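You operate a simulated robot arm through the tools that you are given. There is no shell and no other tool. Be economical: measure what you need, move in short steps, check, and stop when the job is done.

Carry out the task below with a simulated robot arm. There is one attempt and no reset: what you move stays moved.

TASK
Put three of the squash cubes from the island bench on top of the carton there.

It is judged by the outcome, as a careful person would: the job done as asked, and still so three seconds after it is handed in. It fails if anything else is knocked over, pushed out of place, dropped, spilled or broken.

THE ROBOT
A 7-joint arm with a two-finger parallel gripper, fixed in place. Base frame: the origin is at the foot of the arm, x ahead of it, y to its left, z up; the work surface is at about z = 0. Lengths are in m, angles in degrees, forces in N, time in s.
With the tool pointing down near the work surface it reaches from about 0.24 to 0.62 m from the base axis. Its first joint turns from -66.0 to 66.0 degrees. Payload 2.6 kg.
Tool frame: the origin (TCP) lies between the finger pads and is the grasp point; the fingertips stand 0.03 m ahead of it; z points along the fingers, y is the line along which they close. The gripper opens to 0.094 m. The fingers are 0.028 m wide and 0.01 m thick; the gripper's body (0.05 by 0.096 m) begins 0.055 m behind the TCP.
Orientation is told as [roll, pitch, yaw] about the base's x, y, z axes, in that order, counted from this pose: with the fingers straight down and closing along the base's y, the tool's x points along the base's -x, its y along +y and its z along -z.

THE INTERFACE
- The arm moves only by the tool step_arm. Its argument "commands" is one flat list of numbers, 7 for each row, row after row: the gripper command, from -1 (shut) to 1 (fully open), values between in proportion, then the shift along the tool's x, y, z in units of 150 mm (1.0 is 150 mm), then the turn, a rotation vector about the tool's x, y, z in units of 90 degrees (1.0 is 90 degrees). In form: [hand, tx, ty, tz, wx, wy, wz, hand, tx, ty, tz, wx, wy, wz, ...]. A call has 1 to 8 rows; each row is the pose to reach, as a shift and turn from the pose commanded when the call began, along the tool's axes at that moment. A call with a number of a shift or a turn outside -1 to 1 is refused whole. A row lasts 0.2 s, in which the tool goes at most 0.05 m and 8.6 degrees; a call with a longer step from one row to the next is refused whole, and so is a gripper value outside its range. A pose out of reach is approached as far as the arm can. The call stops where the force on the tool passes 40 N (or 10 N more than at its start, if that is more) or the arm is blocked; 0.2 s more then pass. The fingers move at their own pace (about 0.072 m/s each) and stop on an object; they squeeze with about 25 N. The grip force told is the motor's: it shows also when the fingers shut on nothing. Time passes only in rows, and 0.2 s behind the last, so rows that repeat a pose let the fingers close. It gives the time, the measured TCP pose, the force on the tool (base axes), the opening and the grip force at its end, in the units of the frame above (readings bear some noise).
- Cameras (640 x 400 px; columns grow to the right, rows downward): "scene" is fixed at [0.0434, 0.439, 0.5658]; the picture's right is [-0.69, -0.73, 0.00], its down [-0.40, 0.38, -0.83] and it looks along [0.61, -0.57, -0.55] (base axes); focal length 256 px, centre (320, 200). "wrist" rides on the gripper at [-0.037, 0, -0.058] in the tool frame; the picture's right is [0.00, -1.00, 0.00], its down [0.97, 0.00, -0.24] and it looks along [0.24, 0.00, 0.97] (tool axes); focal length 218 px, centre (320, 200).
- get_image(camera): a new picture of that camera. No time passes.
- pixel_to_xyz(camera, pixels): for up to 12 pixels [column, row] of the newest picture of that camera ("zoom" is the newest enlarged one), the place [x, y, z] in the base frame of the surface seen there, good to about 0.002 m. No time passes.
- inspect(camera, box): a new picture of the part [left, top, right, bottom] of that camera's present view, enlarged. No time passes.
- hand_in(): hands the job in; it is judged then, once.

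Work in short steps. Measure before you move; look again where a grasp or a placing could have gone wrong, and mend it. You have 80 turns and 46 pictures in all, the two below and enlarged ones among them. Open the gripper and draw the arm clear of the work before you hand the job in, unless the task says otherwise; then end with one line.

The tools are called after ">>>" as a command line: name --argument value ..., lists and objects as JSON in quotes. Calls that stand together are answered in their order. step_arm: Moves the arm, as the interface text tells. Its arguments: {"type":"object","properties":{"commands":{"type":"array"}},"required":["commands"]} The other tools are called the same way: get_image (camera) takes a picture; pixel_to_xyz (camera, pixels) gives the place of the surface under pixels of a picture; inspect (camera, box) takes an enlarged picture of a part of a camera's view; hand_in () hands the job in.

At the start:

```text
time: 0.0
tcp_pos: [0.4267, -0.0078, 0.338]
orientation: [0.1, 0.0, -0.1]
wrist_force: [-0.2, 0.3, 0.1]
gripper_width: 0.094
finger_force: 0.2
```

scene: 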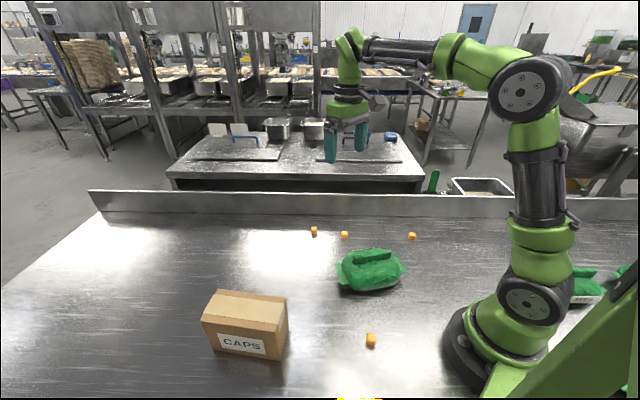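
wrist: 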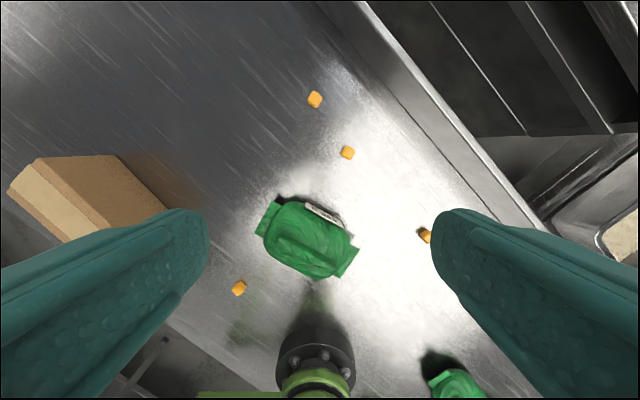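

The scene shows four orange cubes at about (314,231), (344,235), (412,236), (370,340) and the carton at (245,320). I measure them and the carton top.

>>> pixel_to_xyz --camera "scene" --pixels '[[314, 230], [344, 235], [412, 236], [370, 338], [220, 291], [286, 298], [275, 320], [204, 316], [245, 305], [370, 252], [345, 275], [400, 270]]'

>>> pixel_to_xyz --camera "wrist" --pixels '[[315, 99], [347, 152], [424, 236], [238, 288], [36, 160], [115, 156], [12, 190], [70, 235]]'

>>> inspect --camera "scene" --box '[290, 210, 430, 300]'

>>> inspect --camera "scene" --box '[190, 280, 400, 400]'

```text
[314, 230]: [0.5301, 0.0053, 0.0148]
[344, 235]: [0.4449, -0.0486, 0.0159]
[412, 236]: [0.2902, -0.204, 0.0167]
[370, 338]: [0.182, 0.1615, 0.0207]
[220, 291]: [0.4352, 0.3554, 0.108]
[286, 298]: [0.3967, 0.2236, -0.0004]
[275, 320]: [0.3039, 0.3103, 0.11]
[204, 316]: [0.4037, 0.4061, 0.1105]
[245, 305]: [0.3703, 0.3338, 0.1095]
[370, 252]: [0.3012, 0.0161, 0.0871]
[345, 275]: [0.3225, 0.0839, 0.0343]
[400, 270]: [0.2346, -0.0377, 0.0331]
```

```text
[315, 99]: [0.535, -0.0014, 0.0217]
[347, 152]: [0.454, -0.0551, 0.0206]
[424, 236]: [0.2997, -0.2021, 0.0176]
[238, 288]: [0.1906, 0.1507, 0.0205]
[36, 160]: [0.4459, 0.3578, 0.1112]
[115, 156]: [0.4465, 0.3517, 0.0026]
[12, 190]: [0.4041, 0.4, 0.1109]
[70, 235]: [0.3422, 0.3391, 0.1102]
```

```text
4.44 times, centred on (360, 255) of scene
```

zoom: 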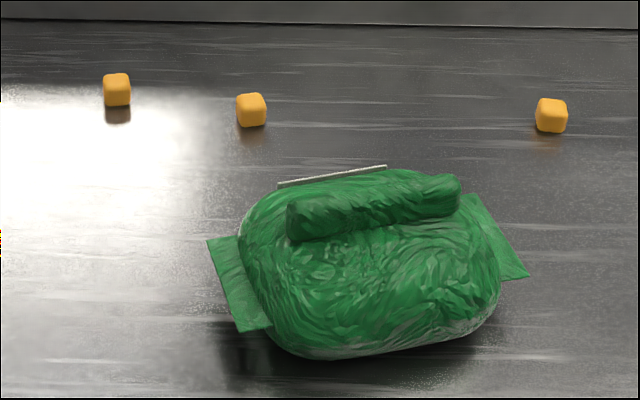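

```text
3.05 times, centred on (295, 340) of scene
```

zoom: 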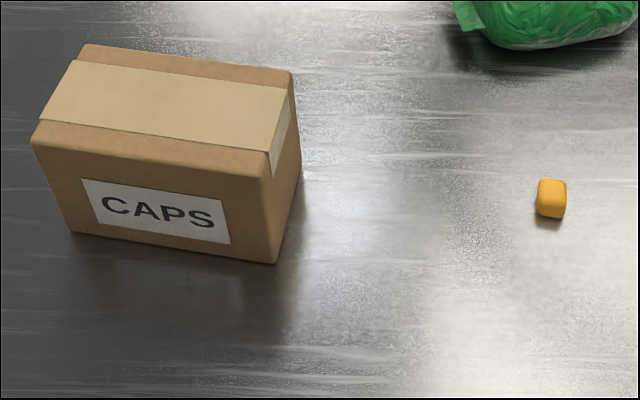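

I pick the three cubes in easy reach: A (0.535,0), B (0.452,-0.053) and C (0.297,-0.203). Next I check their yaw and the carton corners from the wrist view.

>>> inspect --camera "wrist" --box '[291, 84, 371, 168]'

>>> step_arm --commands '[0.2, -0.2, -0.1, 0.3, 0, 0, 0, 0.2, -0.3, -0.15, 0.6, 0, 0, 0, 0.2, -0.3, -0.15, 0.9, 0, 0, 0]'

```text
4.76 times, centred on (331, 126) of wrist
```

zoom: 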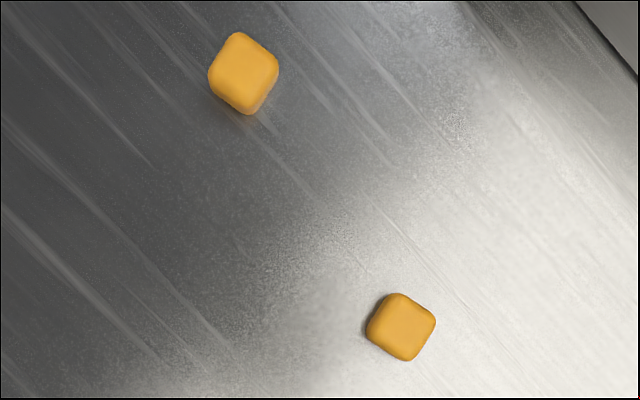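

```text
refused: row 1 steps farther than a row can; nothing moved
```

The step was too long, so I split it to go above cube B.

>>> step_arm --commands '[0.2, -0.04, -0.07, 0.24, 0, 0, 0, 0.2, -0.08, -0.15, 0.48, 0, 0, 0, 0.2, -0.12, -0.22, 0.72, 0, 0, 0, 0.2, -0.16, -0.3, 0.96, 0, 0, 0, 0.2, -0.16, -0.3, 0.96, 0, 0, 0]'

>>> get_image --camera "wrist"

```text
time: 1.2
tcp_pos: [0.4514, -0.0523, 0.1943]
orientation: [-0.1, 0.0, 0.0]
wrist_force: [0.3, 0.0, 1.0]
gripper_width: 0.0563
finger_force: 0.1
```

```text
40 pictures are left
```

wrist: 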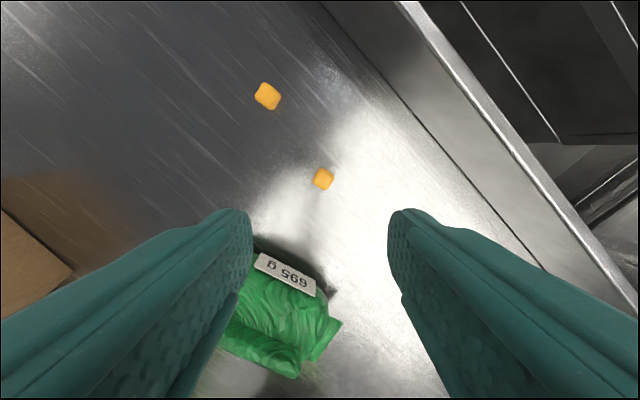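

>>> inspect --camera "wrist" --box '[295, 155, 359, 195]'

>>> pixel_to_xyz --camera "wrist" --pixels '[[323, 178], [267, 96], [270, 265], [317, 290], [340, 322]]'

```text
10.00 times, centred on (327, 175) of wrist
```

zoom: 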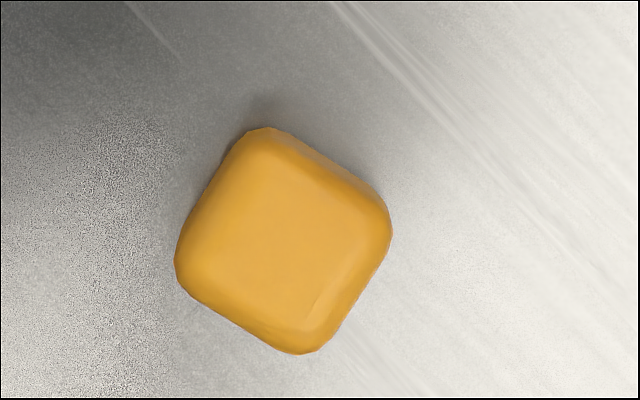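

```text
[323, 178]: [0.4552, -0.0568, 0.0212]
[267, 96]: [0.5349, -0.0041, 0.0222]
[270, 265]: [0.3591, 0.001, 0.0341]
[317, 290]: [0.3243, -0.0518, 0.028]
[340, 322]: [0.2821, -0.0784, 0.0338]
```

Cube B is at (0.455,-0.056), with edges turned 30° clockwise in the image. I turn the tool +30° about its z and go down to z≈0.06.

>>> step_arm --commands '[0.2, -0.01, -0.005, 0.22, 0, 0, 0.085, 0.2, -0.02, -0.01, 0.45, 0, 0, 0.17, 0.2, -0.03, -0.02, 0.67, 0, 0, 0.255, 0.2, -0.03, -0.023, 0.87, 0, 0, 0.34, 0.2, -0.03, -0.023, 0.87, 0, 0, 0.34]'

>>> get_image --camera "wrist"

```text
time: 2.4
tcp_pos: [0.4546, -0.058, 0.0624]
orientation: [-0.1, 0.0, -30.8]
wrist_force: [-0.2, 0.1, 0.3]
gripper_width: 0.0564
finger_force: 0.1
```

```text
38 pictures are left
```

wrist: 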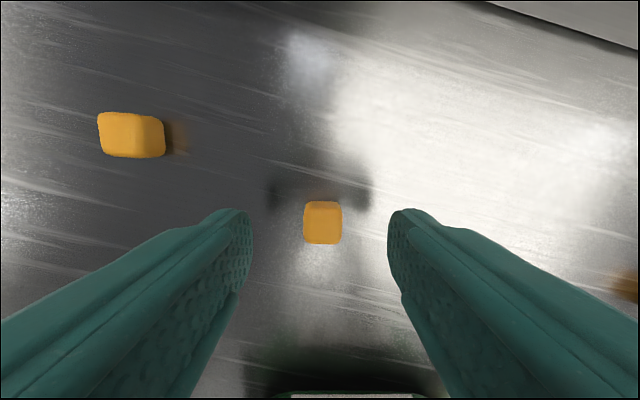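

B sits centred between the fingers at (323,222), squared up. I check its place, then descend and close.

>>> pixel_to_xyz --camera "wrist" --pixels '[[323, 226], [323, 212], [323, 241], [130, 140]]'

>>> step_arm --commands '[0.2, 0, 0, 0.1, 0, 0, 0, 0.2, 0, 0, 0.18, 0, 0, 0, 0.2, 0, 0, 0.18, 0, 0, 0, -1, 0, 0, 0.18, 0, 0, 0, -1, 0, 0, 0.18, 0, 0, 0, -1, 0, 0, 0.18, 0, 0, 0]'

```text
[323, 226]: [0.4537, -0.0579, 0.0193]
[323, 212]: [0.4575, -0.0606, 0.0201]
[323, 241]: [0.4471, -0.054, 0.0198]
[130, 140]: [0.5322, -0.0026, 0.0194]
```

```text
time: 3.8
tcp_pos: [0.4552, -0.0574, 0.0368]
orientation: [0.0, -0.1, -30.6]
wrist_force: [0.3, 0.0, -0.2]
gripper_width: 0.0182
finger_force: 25.1
```

B is gripped (18 mm wide, 25 N). I lift it and measure the carton's top corners from the scene.

>>> step_arm --commands '[-1, 0, 0, -0.3, 0, 0, 0, -1, 0, 0, -0.6, 0, 0, 0, -1, 0, 0, -0.9, 0, 0, 0, -1, 0, 0, -1, 0, 0, 0, -1, 0, 0, -1, 0, 0, 0]'

>>> inspect --camera "scene" --box '[190, 275, 318, 355]'

```text
time: 5.0
tcp_pos: [0.4543, -0.0579, 0.1882]
orientation: [0.0, 0.0, -30.6]
wrist_force: [-0.2, 0.1, -0.4]
gripper_width: 0.018
finger_force: 24.8
```

```text
5.00 times, centred on (254, 315) of scene
```

zoom: 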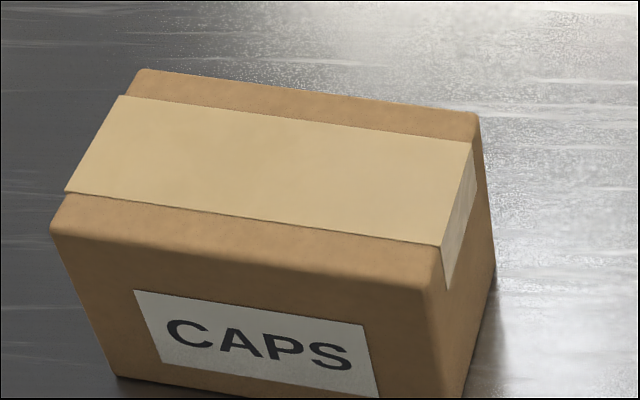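

>>> pixel_to_xyz --camera "zoom" --pixels '[[140, 74], [472, 117], [424, 280], [60, 225], [265, 165], [122, 97], [470, 142], [440, 240], [70, 190]]'

```text
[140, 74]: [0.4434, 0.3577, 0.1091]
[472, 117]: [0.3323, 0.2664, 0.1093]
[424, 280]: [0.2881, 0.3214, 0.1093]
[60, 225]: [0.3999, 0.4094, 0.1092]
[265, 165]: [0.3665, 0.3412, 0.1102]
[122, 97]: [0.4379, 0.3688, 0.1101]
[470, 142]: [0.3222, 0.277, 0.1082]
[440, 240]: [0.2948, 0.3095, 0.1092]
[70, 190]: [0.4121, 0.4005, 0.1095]
```

Carton top centre is (0.366,0.339), 0.144 × 0.07, z 0.110, with its long axis along (0.775,0.63). I carry B towards the spot (0.401,0.367) at this height.

>>> step_arm --commands '[-1, 0.12, 0.16, 0, 0, 0, 0, -1, 0.29, 0.376, 0, 0, 0, 0, -1, 0.46, 0.6, 0, 0, 0, 0, -1, 0.582, 0.753, 0, 0, 0, 0]'

>>> step_arm --commands '[-1, 0.14, 0.188, 0, 0, 0, 0, -1, 0.29, 0.376, 0, 0, 0, 0, -1, 0.44, 0.57, 0, 0, 0, 0, -1, 0.582, 0.753, 0, 0, 0, 0]'

>>> step_arm --commands '[-1, 0.14, 0.188, 0, 0, 0, 0.075, -1, 0.29, 0.376, 0, 0, 0, 0.15, -1, 0.46, 0.6, 0, 0, 0, 0.225, -1, 0.582, 0.753, 0, 0, 0, 0.225, -1, 0.582, 0.753, 0, 0, 0, 0.225]'

>>> get_image --camera "wrist"

```text
time: 6.0
tcp_pos: [0.435, 0.0841, 0.1855]
orientation: [0.0, 0.0, -30.5]
wrist_force: [0.6, 0.5, -0.5]
gripper_width: 0.0179
finger_force: 24.8
```

```text
time: 7.0
tcp_pos: [0.4195, 0.2262, 0.1888]
orientation: [0.0, 0.0, -30.6]
wrist_force: [0.3, 0.3, -0.7]
gripper_width: 0.0179
finger_force: 25.2
```

```text
time: 8.2
tcp_pos: [0.4011, 0.3677, 0.1873]
orientation: [0.0, -0.1, -50.9]
wrist_force: [0.7, -0.1, 1.0]
gripper_width: 0.018
finger_force: 25.2
```

```text
36 pictures are left
```

wrist: 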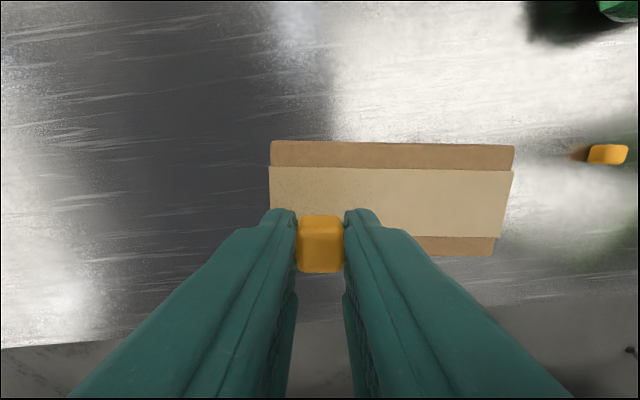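

Square with the carton. I lower 39 mm and check.

>>> step_arm --commands '[-1, 0, 0, 0.1, 0, 0, 0, -1, 0, 0, 0.2, 0, 0, 0, -1, 0, 0, 0.26, 0, 0, 0, -1, 0, 0, 0.26, 0, 0, 0]'

>>> inspect --camera "scene" --box '[190, 235, 318, 315]'

```text
time: 9.2
tcp_pos: [0.4025, 0.368, 0.1472]
orientation: [0.1, -0.1, -50.8]
wrist_force: [-1.2, -1.6, 5.3]
gripper_width: 0.0182
finger_force: 24.7
```

```text
5.00 times, centred on (254, 275) of scene
```

zoom: 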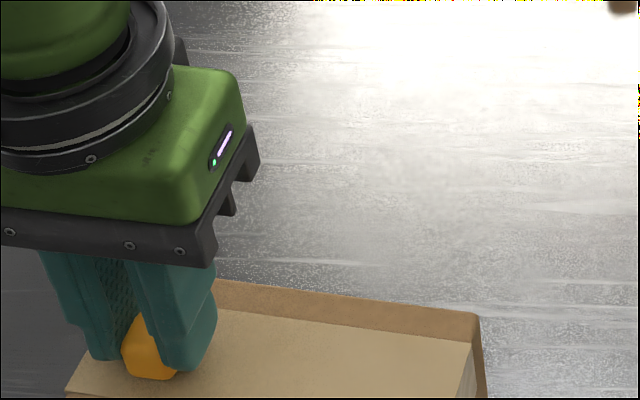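

Light contact (5 N up), so the cube rests on the carton. I open part way and rise.

>>> step_arm --commands '[-0.2, 0, 0, 0, 0, 0, 0, -0.2, 0, 0, 0, 0, 0, 0, -0.2, 0, 0, -0.1, 0, 0, 0, -0.2, 0, 0, -0.25, 0, 0, 0, -0.2, 0, 0, -0.4, 0, 0, 0, -0.2, 0, 0, -0.4, 0, 0, 0]'

>>> get_image --camera "wrist"

```text
time: 10.6
tcp_pos: [0.4012, 0.3682, 0.2069]
orientation: [0.0, 0.1, -50.8]
wrist_force: [0.2, -0.4, -0.9]
gripper_width: 0.0375
finger_force: 0.1
```

```text
34 pictures are left
```

wrist: 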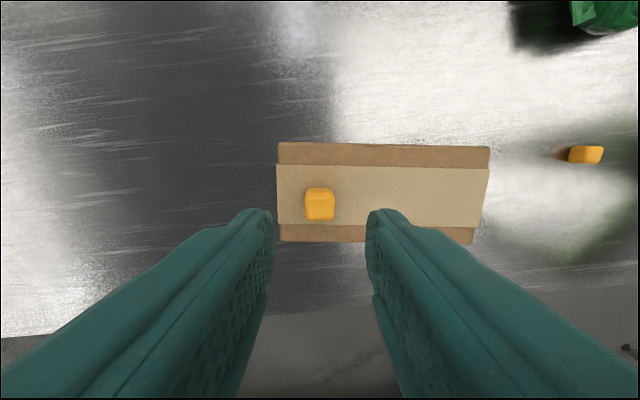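

B rests on the carton. Now I travel back above cube A (0.533,-0.003), turning to yaw ≈ -32 on the way.

>>> step_arm --commands '[0.2, -0.2, -0.07, 0, 0, 0, 0, 0.2, -0.41, -0.146, 0, 0, 0, 0, 0.2, -0.62, -0.22, 0, 0, 0, 0, 0.2, -0.825, -0.293, 0, 0, 0, 0]'

>>> step_arm --commands '[0.2, -0.2, -0.07, 0, 0, 0, 0, 0.2, -0.41, -0.146, 0, 0, 0, 0, 0.2, -0.62, -0.22, 0, 0, 0, 0, 0.2, -0.825, -0.293, 0, 0, 0, 0]'

>>> step_arm --commands '[0.2, -0.2, -0.07, 0.1, 0, 0, -0.07, 0.2, -0.41, -0.146, 0.2, 0, 0, -0.14, 0.2, -0.62, -0.22, 0.3, 0, 0, -0.21, 0.2, -0.825, -0.293, 0.4, 0, 0, -0.21, 0.2, -0.825, -0.293, 0.4, 0, 0, -0.21]'

>>> get_image --camera "wrist"

```text
time: 11.6
tcp_pos: [0.4461, 0.2443, 0.2072]
orientation: [0.0, 0.0, -50.9]
wrist_force: [-0.2, -0.2, 0.4]
gripper_width: 0.0564
finger_force: 0.0
```

```text
time: 12.6
tcp_pos: [0.489, 0.1233, 0.2069]
orientation: [-0.1, 0.1, -50.8]
wrist_force: [0.0, -0.7, 0.3]
gripper_width: 0.0562
finger_force: 0.0
```

```text
time: 13.8
tcp_pos: [0.5361, -0.003, 0.1464]
orientation: [0.0, 0.1, -31.9]
wrist_force: [0.8, -0.6, -0.4]
gripper_width: 0.0564
finger_force: 0.0
```

```text
33 pictures are left
```

wrist: 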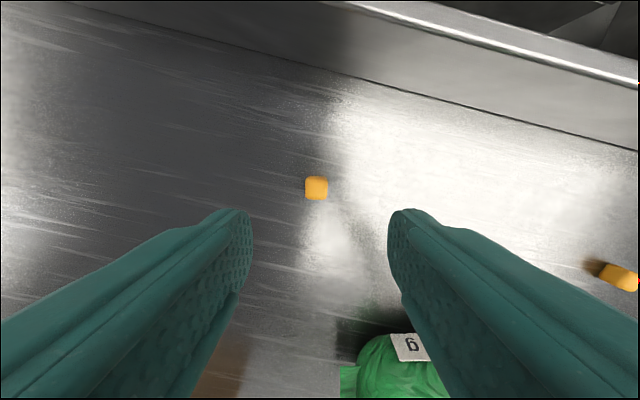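

>>> inspect --camera "wrist" --box '[284, 168, 348, 208]'

>>> pixel_to_xyz --camera "wrist" --pixels '[[316, 189], [308, 189], [325, 189], [330, 70], [400, 10], [450, 105]]'

```text
10.00 times, centred on (316, 188) of wrist
```

zoom: 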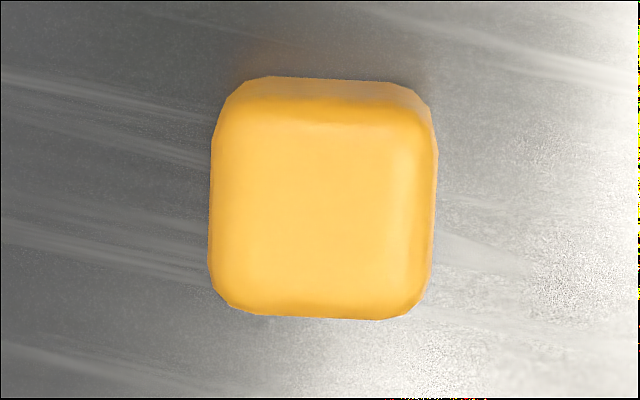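

```text
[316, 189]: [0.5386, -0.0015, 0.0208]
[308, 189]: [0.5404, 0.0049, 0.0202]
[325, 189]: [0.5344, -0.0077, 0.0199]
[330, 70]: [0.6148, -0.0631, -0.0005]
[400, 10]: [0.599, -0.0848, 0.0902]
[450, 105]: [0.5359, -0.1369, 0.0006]
```

A is square to the fingers and centred. I descend to z≈0.0365 and close.

>>> step_arm --commands '[0.2, 0, 0.014, 0.2, 0, 0, 0, 0.2, 0, 0.014, 0.45, 0, 0, 0, 0.2, 0, 0.014, 0.65, 0, 0, 0, 0.2, 0, 0.014, 0.735, 0, 0, 0, 0.2, 0, 0.014, 0.735, 0, 0, 0, -1, 0, 0.014, 0.735, 0, 0, 0, -1, 0, 0.014, 0.735, 0, 0, 0, -1, 0, 0.014, 0.735, 0, 0, 0]'

```text
time: 15.6
tcp_pos: [0.5365, -0.0014, 0.038]
orientation: [0.0, 0.0, -32.0]
wrist_force: [-0.3, 0.4, -0.1]
gripper_width: 0.018
finger_force: 25.1
```

A is gripped. I lift and carry it over the carton centre (0.366,0.339).

>>> step_arm --commands '[-1, 0, 0, -0.2, 0, 0, 0, -1, 0, 0, -0.5, 0, 0, 0, -1, 0, 0, -0.8, 0, 0, 0, -1, 0, 0, -1, 0, 0, 0]'

>>> step_arm --commands '[-1, 0.18, 0.11, 0, 0, 0, 0, -1, 0.36, 0.22, 0, 0, 0, 0, -1, 0.54, 0.33, 0, 0, 0, 0, -1, 0.722, 0.441, 0, 0, 0, 0]'

>>> step_arm --commands '[-1, 0.18, 0.11, 0, 0, 0, 0, -1, 0.36, 0.22, 0, 0, 0, 0, -1, 0.54, 0.33, 0, 0, 0, 0, -1, 0.722, 0.441, 0, 0, 0, 0]'

>>> step_arm --commands '[-1, 0.18, 0.11, 0, 0, 0, 0.07, -1, 0.36, 0.22, 0, 0, 0, 0.14, -1, 0.54, 0.33, 0, 0, 0, 0.211, -1, 0.722, 0.441, 0, 0, 0, 0.211, -1, 0.722, 0.441, 0, 0, 0, 0.211]'

>>> get_image --camera "wrist"

```text
time: 16.6
tcp_pos: [0.5353, -0.0002, 0.189]
orientation: [0.0, -0.1, -31.9]
wrist_force: [0.1, 0.5, 0.0]
gripper_width: 0.0181
finger_force: 25.1
```

```text
time: 17.6
tcp_pos: [0.4781, 0.113, 0.1878]
orientation: [0.0, 0.0, -31.9]
wrist_force: [1.1, 0.4, 0.9]
gripper_width: 0.0181
finger_force: 25.2
```

```text
time: 18.6
tcp_pos: [0.4226, 0.2264, 0.1877]
orientation: [0.0, 0.1, -32.0]
wrist_force: [0.2, -0.4, -0.5]
gripper_width: 0.0181
finger_force: 24.5
```

```text
time: 19.8
tcp_pos: [0.3653, 0.338, 0.1851]
orientation: [-0.1, 0.1, -51.0]
wrist_force: [-0.2, 0.5, -0.8]
gripper_width: 0.0181
finger_force: 25.0
```

```text
31 pictures are left
```

wrist: 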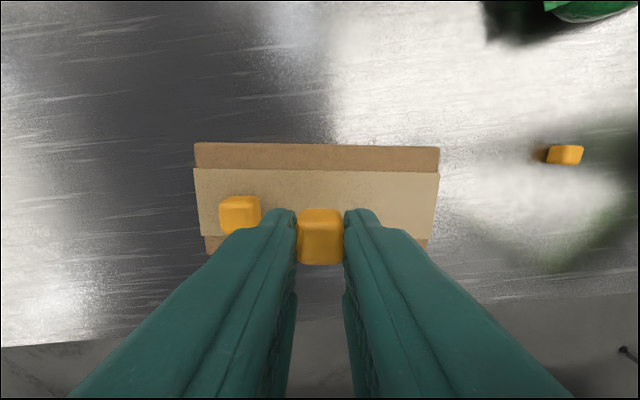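

Clear of the first cube. I lower 38 mm, with 17 mm of room to the neighbour.

>>> step_arm --commands '[-1, 0, 0, 0.1, 0, 0, 0, -1, 0, 0, 0.2, 0, 0, 0, -1, 0, 0, 0.25, 0, 0, 0, -1, 0, 0, 0.25, 0, 0, 0]'

>>> inspect --camera "scene" --box '[190, 245, 318, 325]'

```text
time: 20.8
tcp_pos: [0.3661, 0.3404, 0.1485]
orientation: [0.1, 0.0, -50.9]
wrist_force: [0.9, 0.7, 0.2]
gripper_width: 0.018
finger_force: 25.0
```

```text
5.00 times, centred on (254, 285) of scene
```

zoom: 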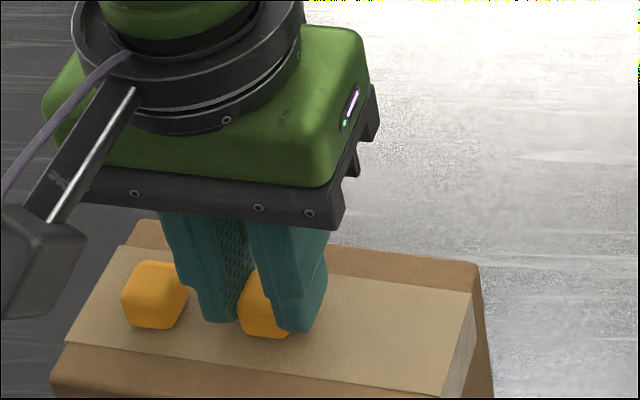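

No contact yet; I go 1.5 mm lower, open slightly and rise.

>>> step_arm --commands '[-1, 0, 0, 0.01, 0, 0, 0, -0.35, 0, 0, 0.01, 0, 0, 0, -0.35, 0, 0, 0.01, 0, 0, 0, -0.35, 0, 0, -0.1, 0, 0, 0, -0.35, 0, 0, -0.25, 0, 0, 0, -0.35, 0, 0, -0.4, 0, 0, 0, -0.35, 0, 0, -0.4, 0, 0, 0]'

>>> get_image --camera "wrist"

```text
time: 22.4
tcp_pos: [0.3657, 0.3386, 0.2089]
orientation: [0.0, 0.0, -51.0]
wrist_force: [-0.8, -0.2, -0.1]
gripper_width: 0.0308
finger_force: 0.1
```

```text
29 pictures are left
```

wrist: 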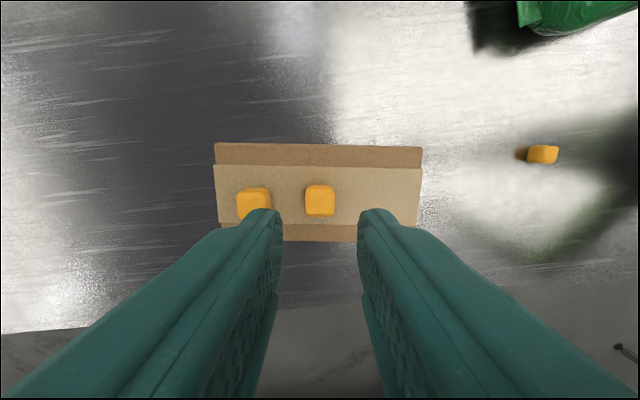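

Two are on. Now on to cube C (0.297,-0.204), passing well above the green bag.

>>> step_arm --commands '[-0.35, -0.168, -0.175, 0, 0, 0, 0, -0.35, -0.336, -0.351, 0, 0, 0, 0, 0.2, -0.504, -0.527, 0, 0, 0, 0, 0.2, -0.672, -0.703, 0, 0, 0, 0, 0.2, -0.841, -0.878, 0, 0, 0, 0]'

>>> step_arm --commands '[0.2, -0.168, -0.175, 0, 0, 0, 0, 0.2, -0.336, -0.351, 0, 0, 0, 0, 0.2, -0.504, -0.527, 0, 0, 0, 0, 0.2, -0.672, -0.703, 0, 0, 0, 0, 0.2, -0.841, -0.878, 0, 0, 0, 0]'

>>> step_arm --commands '[0.2, -0.168, -0.175, 0, 0, 0, -0.07, 0.2, -0.336, -0.351, 0, 0, 0, -0.14, 0.2, -0.504, -0.527, 0, 0, 0, -0.21, 0.2, -0.672, -0.703, 0, 0, 0, -0.28, 0.2, -0.841, -0.878, 0, 0, 0, -0.28, 0.2, -0.841, -0.878, 0, 0, 0, -0.28]'

>>> get_image --camera "wrist"

```text
time: 23.6
tcp_pos: [0.3402, 0.1587, 0.2082]
orientation: [0.0, -0.1, -50.8]
wrist_force: [-0.2, -0.1, -0.3]
gripper_width: 0.0563
finger_force: 0.0
```

```text
time: 24.8
tcp_pos: [0.3183, -0.0224, 0.209]
orientation: [0.0, 0.0, -51.0]
wrist_force: [0.2, -0.8, -1.4]
gripper_width: 0.0563
finger_force: 0.1
```

```text
time: 26.2
tcp_pos: [0.2968, -0.2042, 0.21]
orientation: [0.0, 0.1, -25.7]
wrist_force: [-0.9, 0.0, -0.3]
gripper_width: 0.0563
finger_force: 0.1
```

```text
28 pictures are left
```

wrist: 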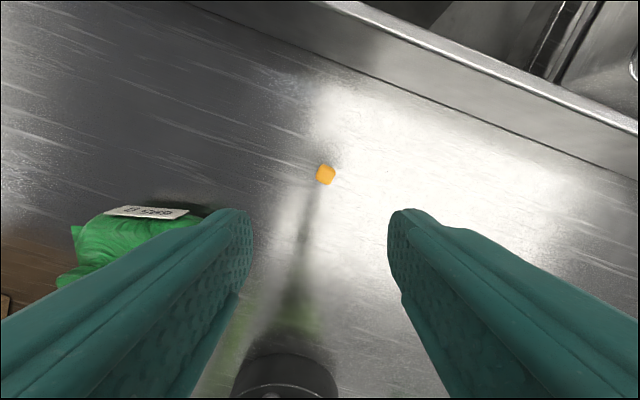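

>>> inspect --camera "wrist" --box '[293, 153, 357, 193]'

>>> pixel_to_xyz --camera "wrist" --pixels '[[325, 174], [420, 55], [330, 75], [180, 212], [75, 230]]'

```text
10.00 times, centred on (325, 173) of wrist
```

zoom: 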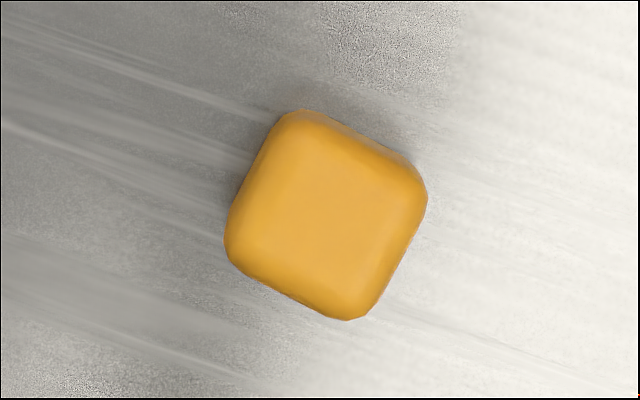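

```text
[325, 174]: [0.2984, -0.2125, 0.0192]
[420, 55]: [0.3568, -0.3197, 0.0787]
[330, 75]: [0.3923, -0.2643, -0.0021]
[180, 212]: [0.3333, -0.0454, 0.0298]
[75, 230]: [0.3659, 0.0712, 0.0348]
```

C is at about (0.298,-0.211), turned 27° more. I turn, align and descend to z≈0.07 before checking again.

>>> step_arm --commands '[0.2, -0.02, -0.03, 0.23, 0, 0, 0.08, 0.2, -0.029, -0.038, 0.46, 0, 0, 0.16, 0.2, -0.029, -0.038, 0.7, 0, 0, 0.24, 0.2, -0.029, -0.038, 0.93, 0, 0, 0.3, 0.2, -0.029, -0.038, 0.93, 0, 0, 0.3]'

>>> get_image --camera "wrist"

```text
time: 27.4
tcp_pos: [0.2987, -0.2102, 0.0699]
orientation: [0.0, 0.0, -52.8]
wrist_force: [-0.4, 0.0, 0.4]
gripper_width: 0.0564
finger_force: 0.0
```

```text
26 pictures are left
```

wrist: 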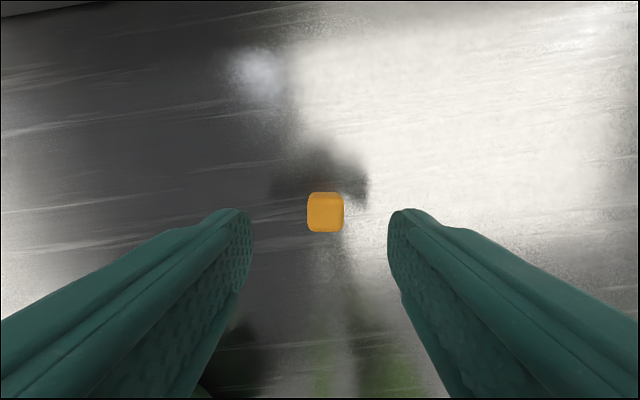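

Squared and about 2 mm to the right (325,213). I shift slightly, descend to z≈0.0365 and close.

>>> step_arm --commands '[0.2, 0, -0.012, 0.1, 0, 0, 0, 0.2, 0, -0.012, 0.2, 0, 0, 0, 0.2, 0, -0.012, 0.223, 0, 0, 0, 0.2, 0, -0.012, 0.223, 0, 0, 0, -1, 0, -0.012, 0.223, 0, 0, 0, -1, 0, -0.012, 0.223, 0, 0, 0, -1, 0, -0.012, 0.223, 0, 0, 0]'

>>> step_arm --commands '[-1, 0, 0, -0.2, 0, 0, 0, -1, 0, 0, -0.5, 0, 0, 0, -1, 0, 0, -0.8, 0, 0, 0, -1, 0, 0, -1, 0, 0, 0, -1, 0, 0, -1, 0, 0, 0]'

```text
time: 29.0
tcp_pos: [0.2958, -0.211, 0.0369]
orientation: [0.0, 0.0, -52.7]
wrist_force: [0.4, 0.7, -0.6]
gripper_width: 0.0179
finger_force: 24.9
```

```text
time: 30.2
tcp_pos: [0.2981, -0.2125, 0.1872]
orientation: [0.0, 0.0, -52.7]
wrist_force: [0.2, 0.0, -0.3]
gripper_width: 0.0181
finger_force: 24.7
```

C is gripped. I carry it to the spot (0.331,0.311).

>>> step_arm --commands '[-1, 0.176, 0.152, 0, 0, 0, 0, -1, 0.352, 0.305, 0, 0, 0, 0, -1, 0.528, 0.457, 0, 0, 0, 0, -1, 0.705, 0.61, 0, 0, 0, 0, -1, 0.881, 0.762, 0, 0, 0, 0]'

>>> step_arm --commands '[-1, 0.176, 0.152, 0, 0, 0, 0, -1, 0.352, 0.305, 0, 0, 0, 0, -1, 0.528, 0.457, 0, 0, 0, 0, -1, 0.705, 0.61, 0, 0, 0, 0, -1, 0.881, 0.762, 0, 0, 0, 0]'

>>> step_arm --commands '[-1, 0.176, 0.152, 0, 0, 0, 0, -1, 0.352, 0.305, 0, 0, 0, 0, -1, 0.528, 0.457, 0, 0, 0, 0, -1, 0.705, 0.61, 0, 0, 0, -0.02, -1, 0.881, 0.762, 0, 0, 0, -0.02, -1, 0.881, 0.762, 0, 0, 0, -0.02]'

>>> get_image --camera "wrist"

```text
time: 31.4
tcp_pos: [0.307, -0.0366, 0.1858]
orientation: [0.0, -0.1, -52.8]
wrist_force: [-0.4, 0.8, 0.4]
gripper_width: 0.0181
finger_force: 25.2
```

```text
time: 32.6
tcp_pos: [0.3191, 0.1376, 0.1851]
orientation: [0.0, 0.0, -52.9]
wrist_force: [-0.1, 0.6, -0.3]
gripper_width: 0.018
finger_force: 25.1
```

```text
time: 34.0
tcp_pos: [0.3302, 0.3112, 0.1868]
orientation: [0.0, 0.0, -50.9]
wrist_force: [0.3, 0.2, -0.5]
gripper_width: 0.0181
finger_force: 25.1
```

```text
25 pictures are left
```

wrist: 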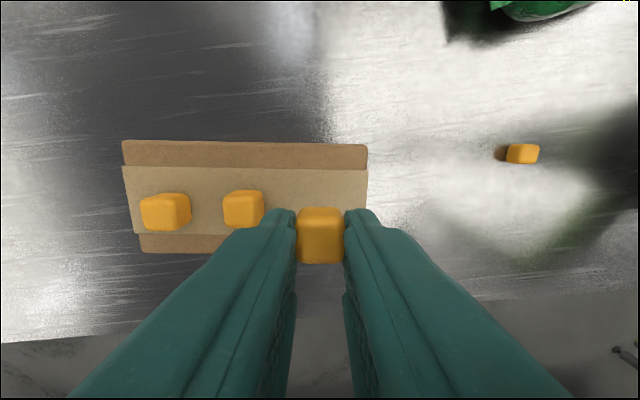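

Clear of its neighbours. I lower 39 mm.

>>> step_arm --commands '[-1, 0, 0, 0.1, 0, 0, 0, -1, 0, 0, 0.2, 0, 0, 0, -1, 0, 0, 0.257, 0, 0, 0, -1, 0, 0, 0.257, 0, 0, 0]'

>>> inspect --camera "scene" --box '[190, 255, 318, 335]'

```text
time: 35.0
tcp_pos: [0.3296, 0.312, 0.1468]
orientation: [-0.1, 0.0, -50.9]
wrist_force: [0.1, -0.6, -0.2]
gripper_width: 0.0183
finger_force: 25.3
```

```text
5.00 times, centred on (254, 295) of scene
```

zoom: 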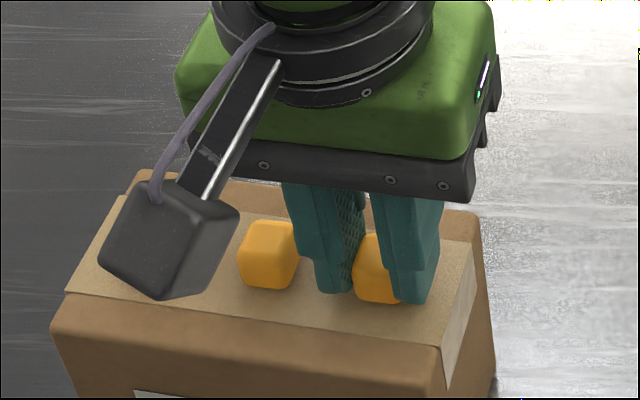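

No load yet; 1.5 mm lower, then open slightly and rise.

>>> step_arm --commands '[-1, 0, 0, 0.01, 0, 0, 0, -0.35, 0, 0, 0.01, 0, 0, 0, -0.35, 0, 0, 0.01, 0, 0, 0, -0.35, 0, 0, -0.1, 0, 0, 0, -0.35, 0, 0, -0.25, 0, 0, 0, -0.35, 0, 0, -0.5, 0, 0, 0, -0.35, 0, 0, -0.8, 0, 0, 0, -0.35, 0, 0, -0.9, 0, 0, 0]'

>>> step_arm --commands '[-0.2, -0.2, -0.1, 0, 0, 0, 0, 0.2, -0.4, -0.2, 0, 0, 0, 0, 0.5, -0.6, -0.3, 0, 0, 0, 0, 0.8, -0.8, -0.4, 0, 0, 0, 0, 1, -0.95, -0.5, 0, 0, 0, 0, 1, -0.95, -0.5, 0, 0, 0, 0]'

>>> get_image --camera "scene"

>>> inspect --camera "scene" --box '[190, 275, 318, 355]'

```text
time: 36.8
tcp_pos: [0.3294, 0.3123, 0.2829]
orientation: [0.0, 0.0, -50.9]
wrist_force: [0.0, -0.3, -0.4]
gripper_width: 0.0303
finger_force: 0.1
```

```text
time: 38.2
tcp_pos: [0.3596, 0.1539, 0.2827]
orientation: [-0.1, 0.0, -50.9]
wrist_force: [0.0, -0.2, -0.8]
gripper_width: 0.0939
finger_force: 0.0
```

```text
23 pictures are left
```

scene: 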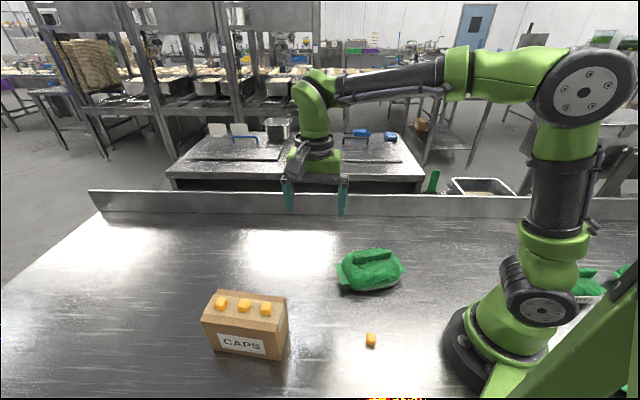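

```text
5.00 times, centred on (254, 315) of scene
```

zoom: 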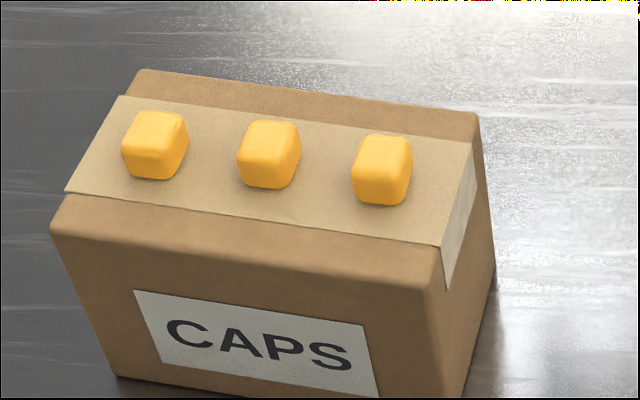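

Three cubes rest in a row on the carton, the carton has not moved, and the bag and fourth cube are untouched. The gripper is open and clear, so I hand in.

>>> hand_in

```text
The job is handed in.
```

Three squash cubes are resting in a row on top of the carton, and the carton, the green bag and the fourth cube are where they were.
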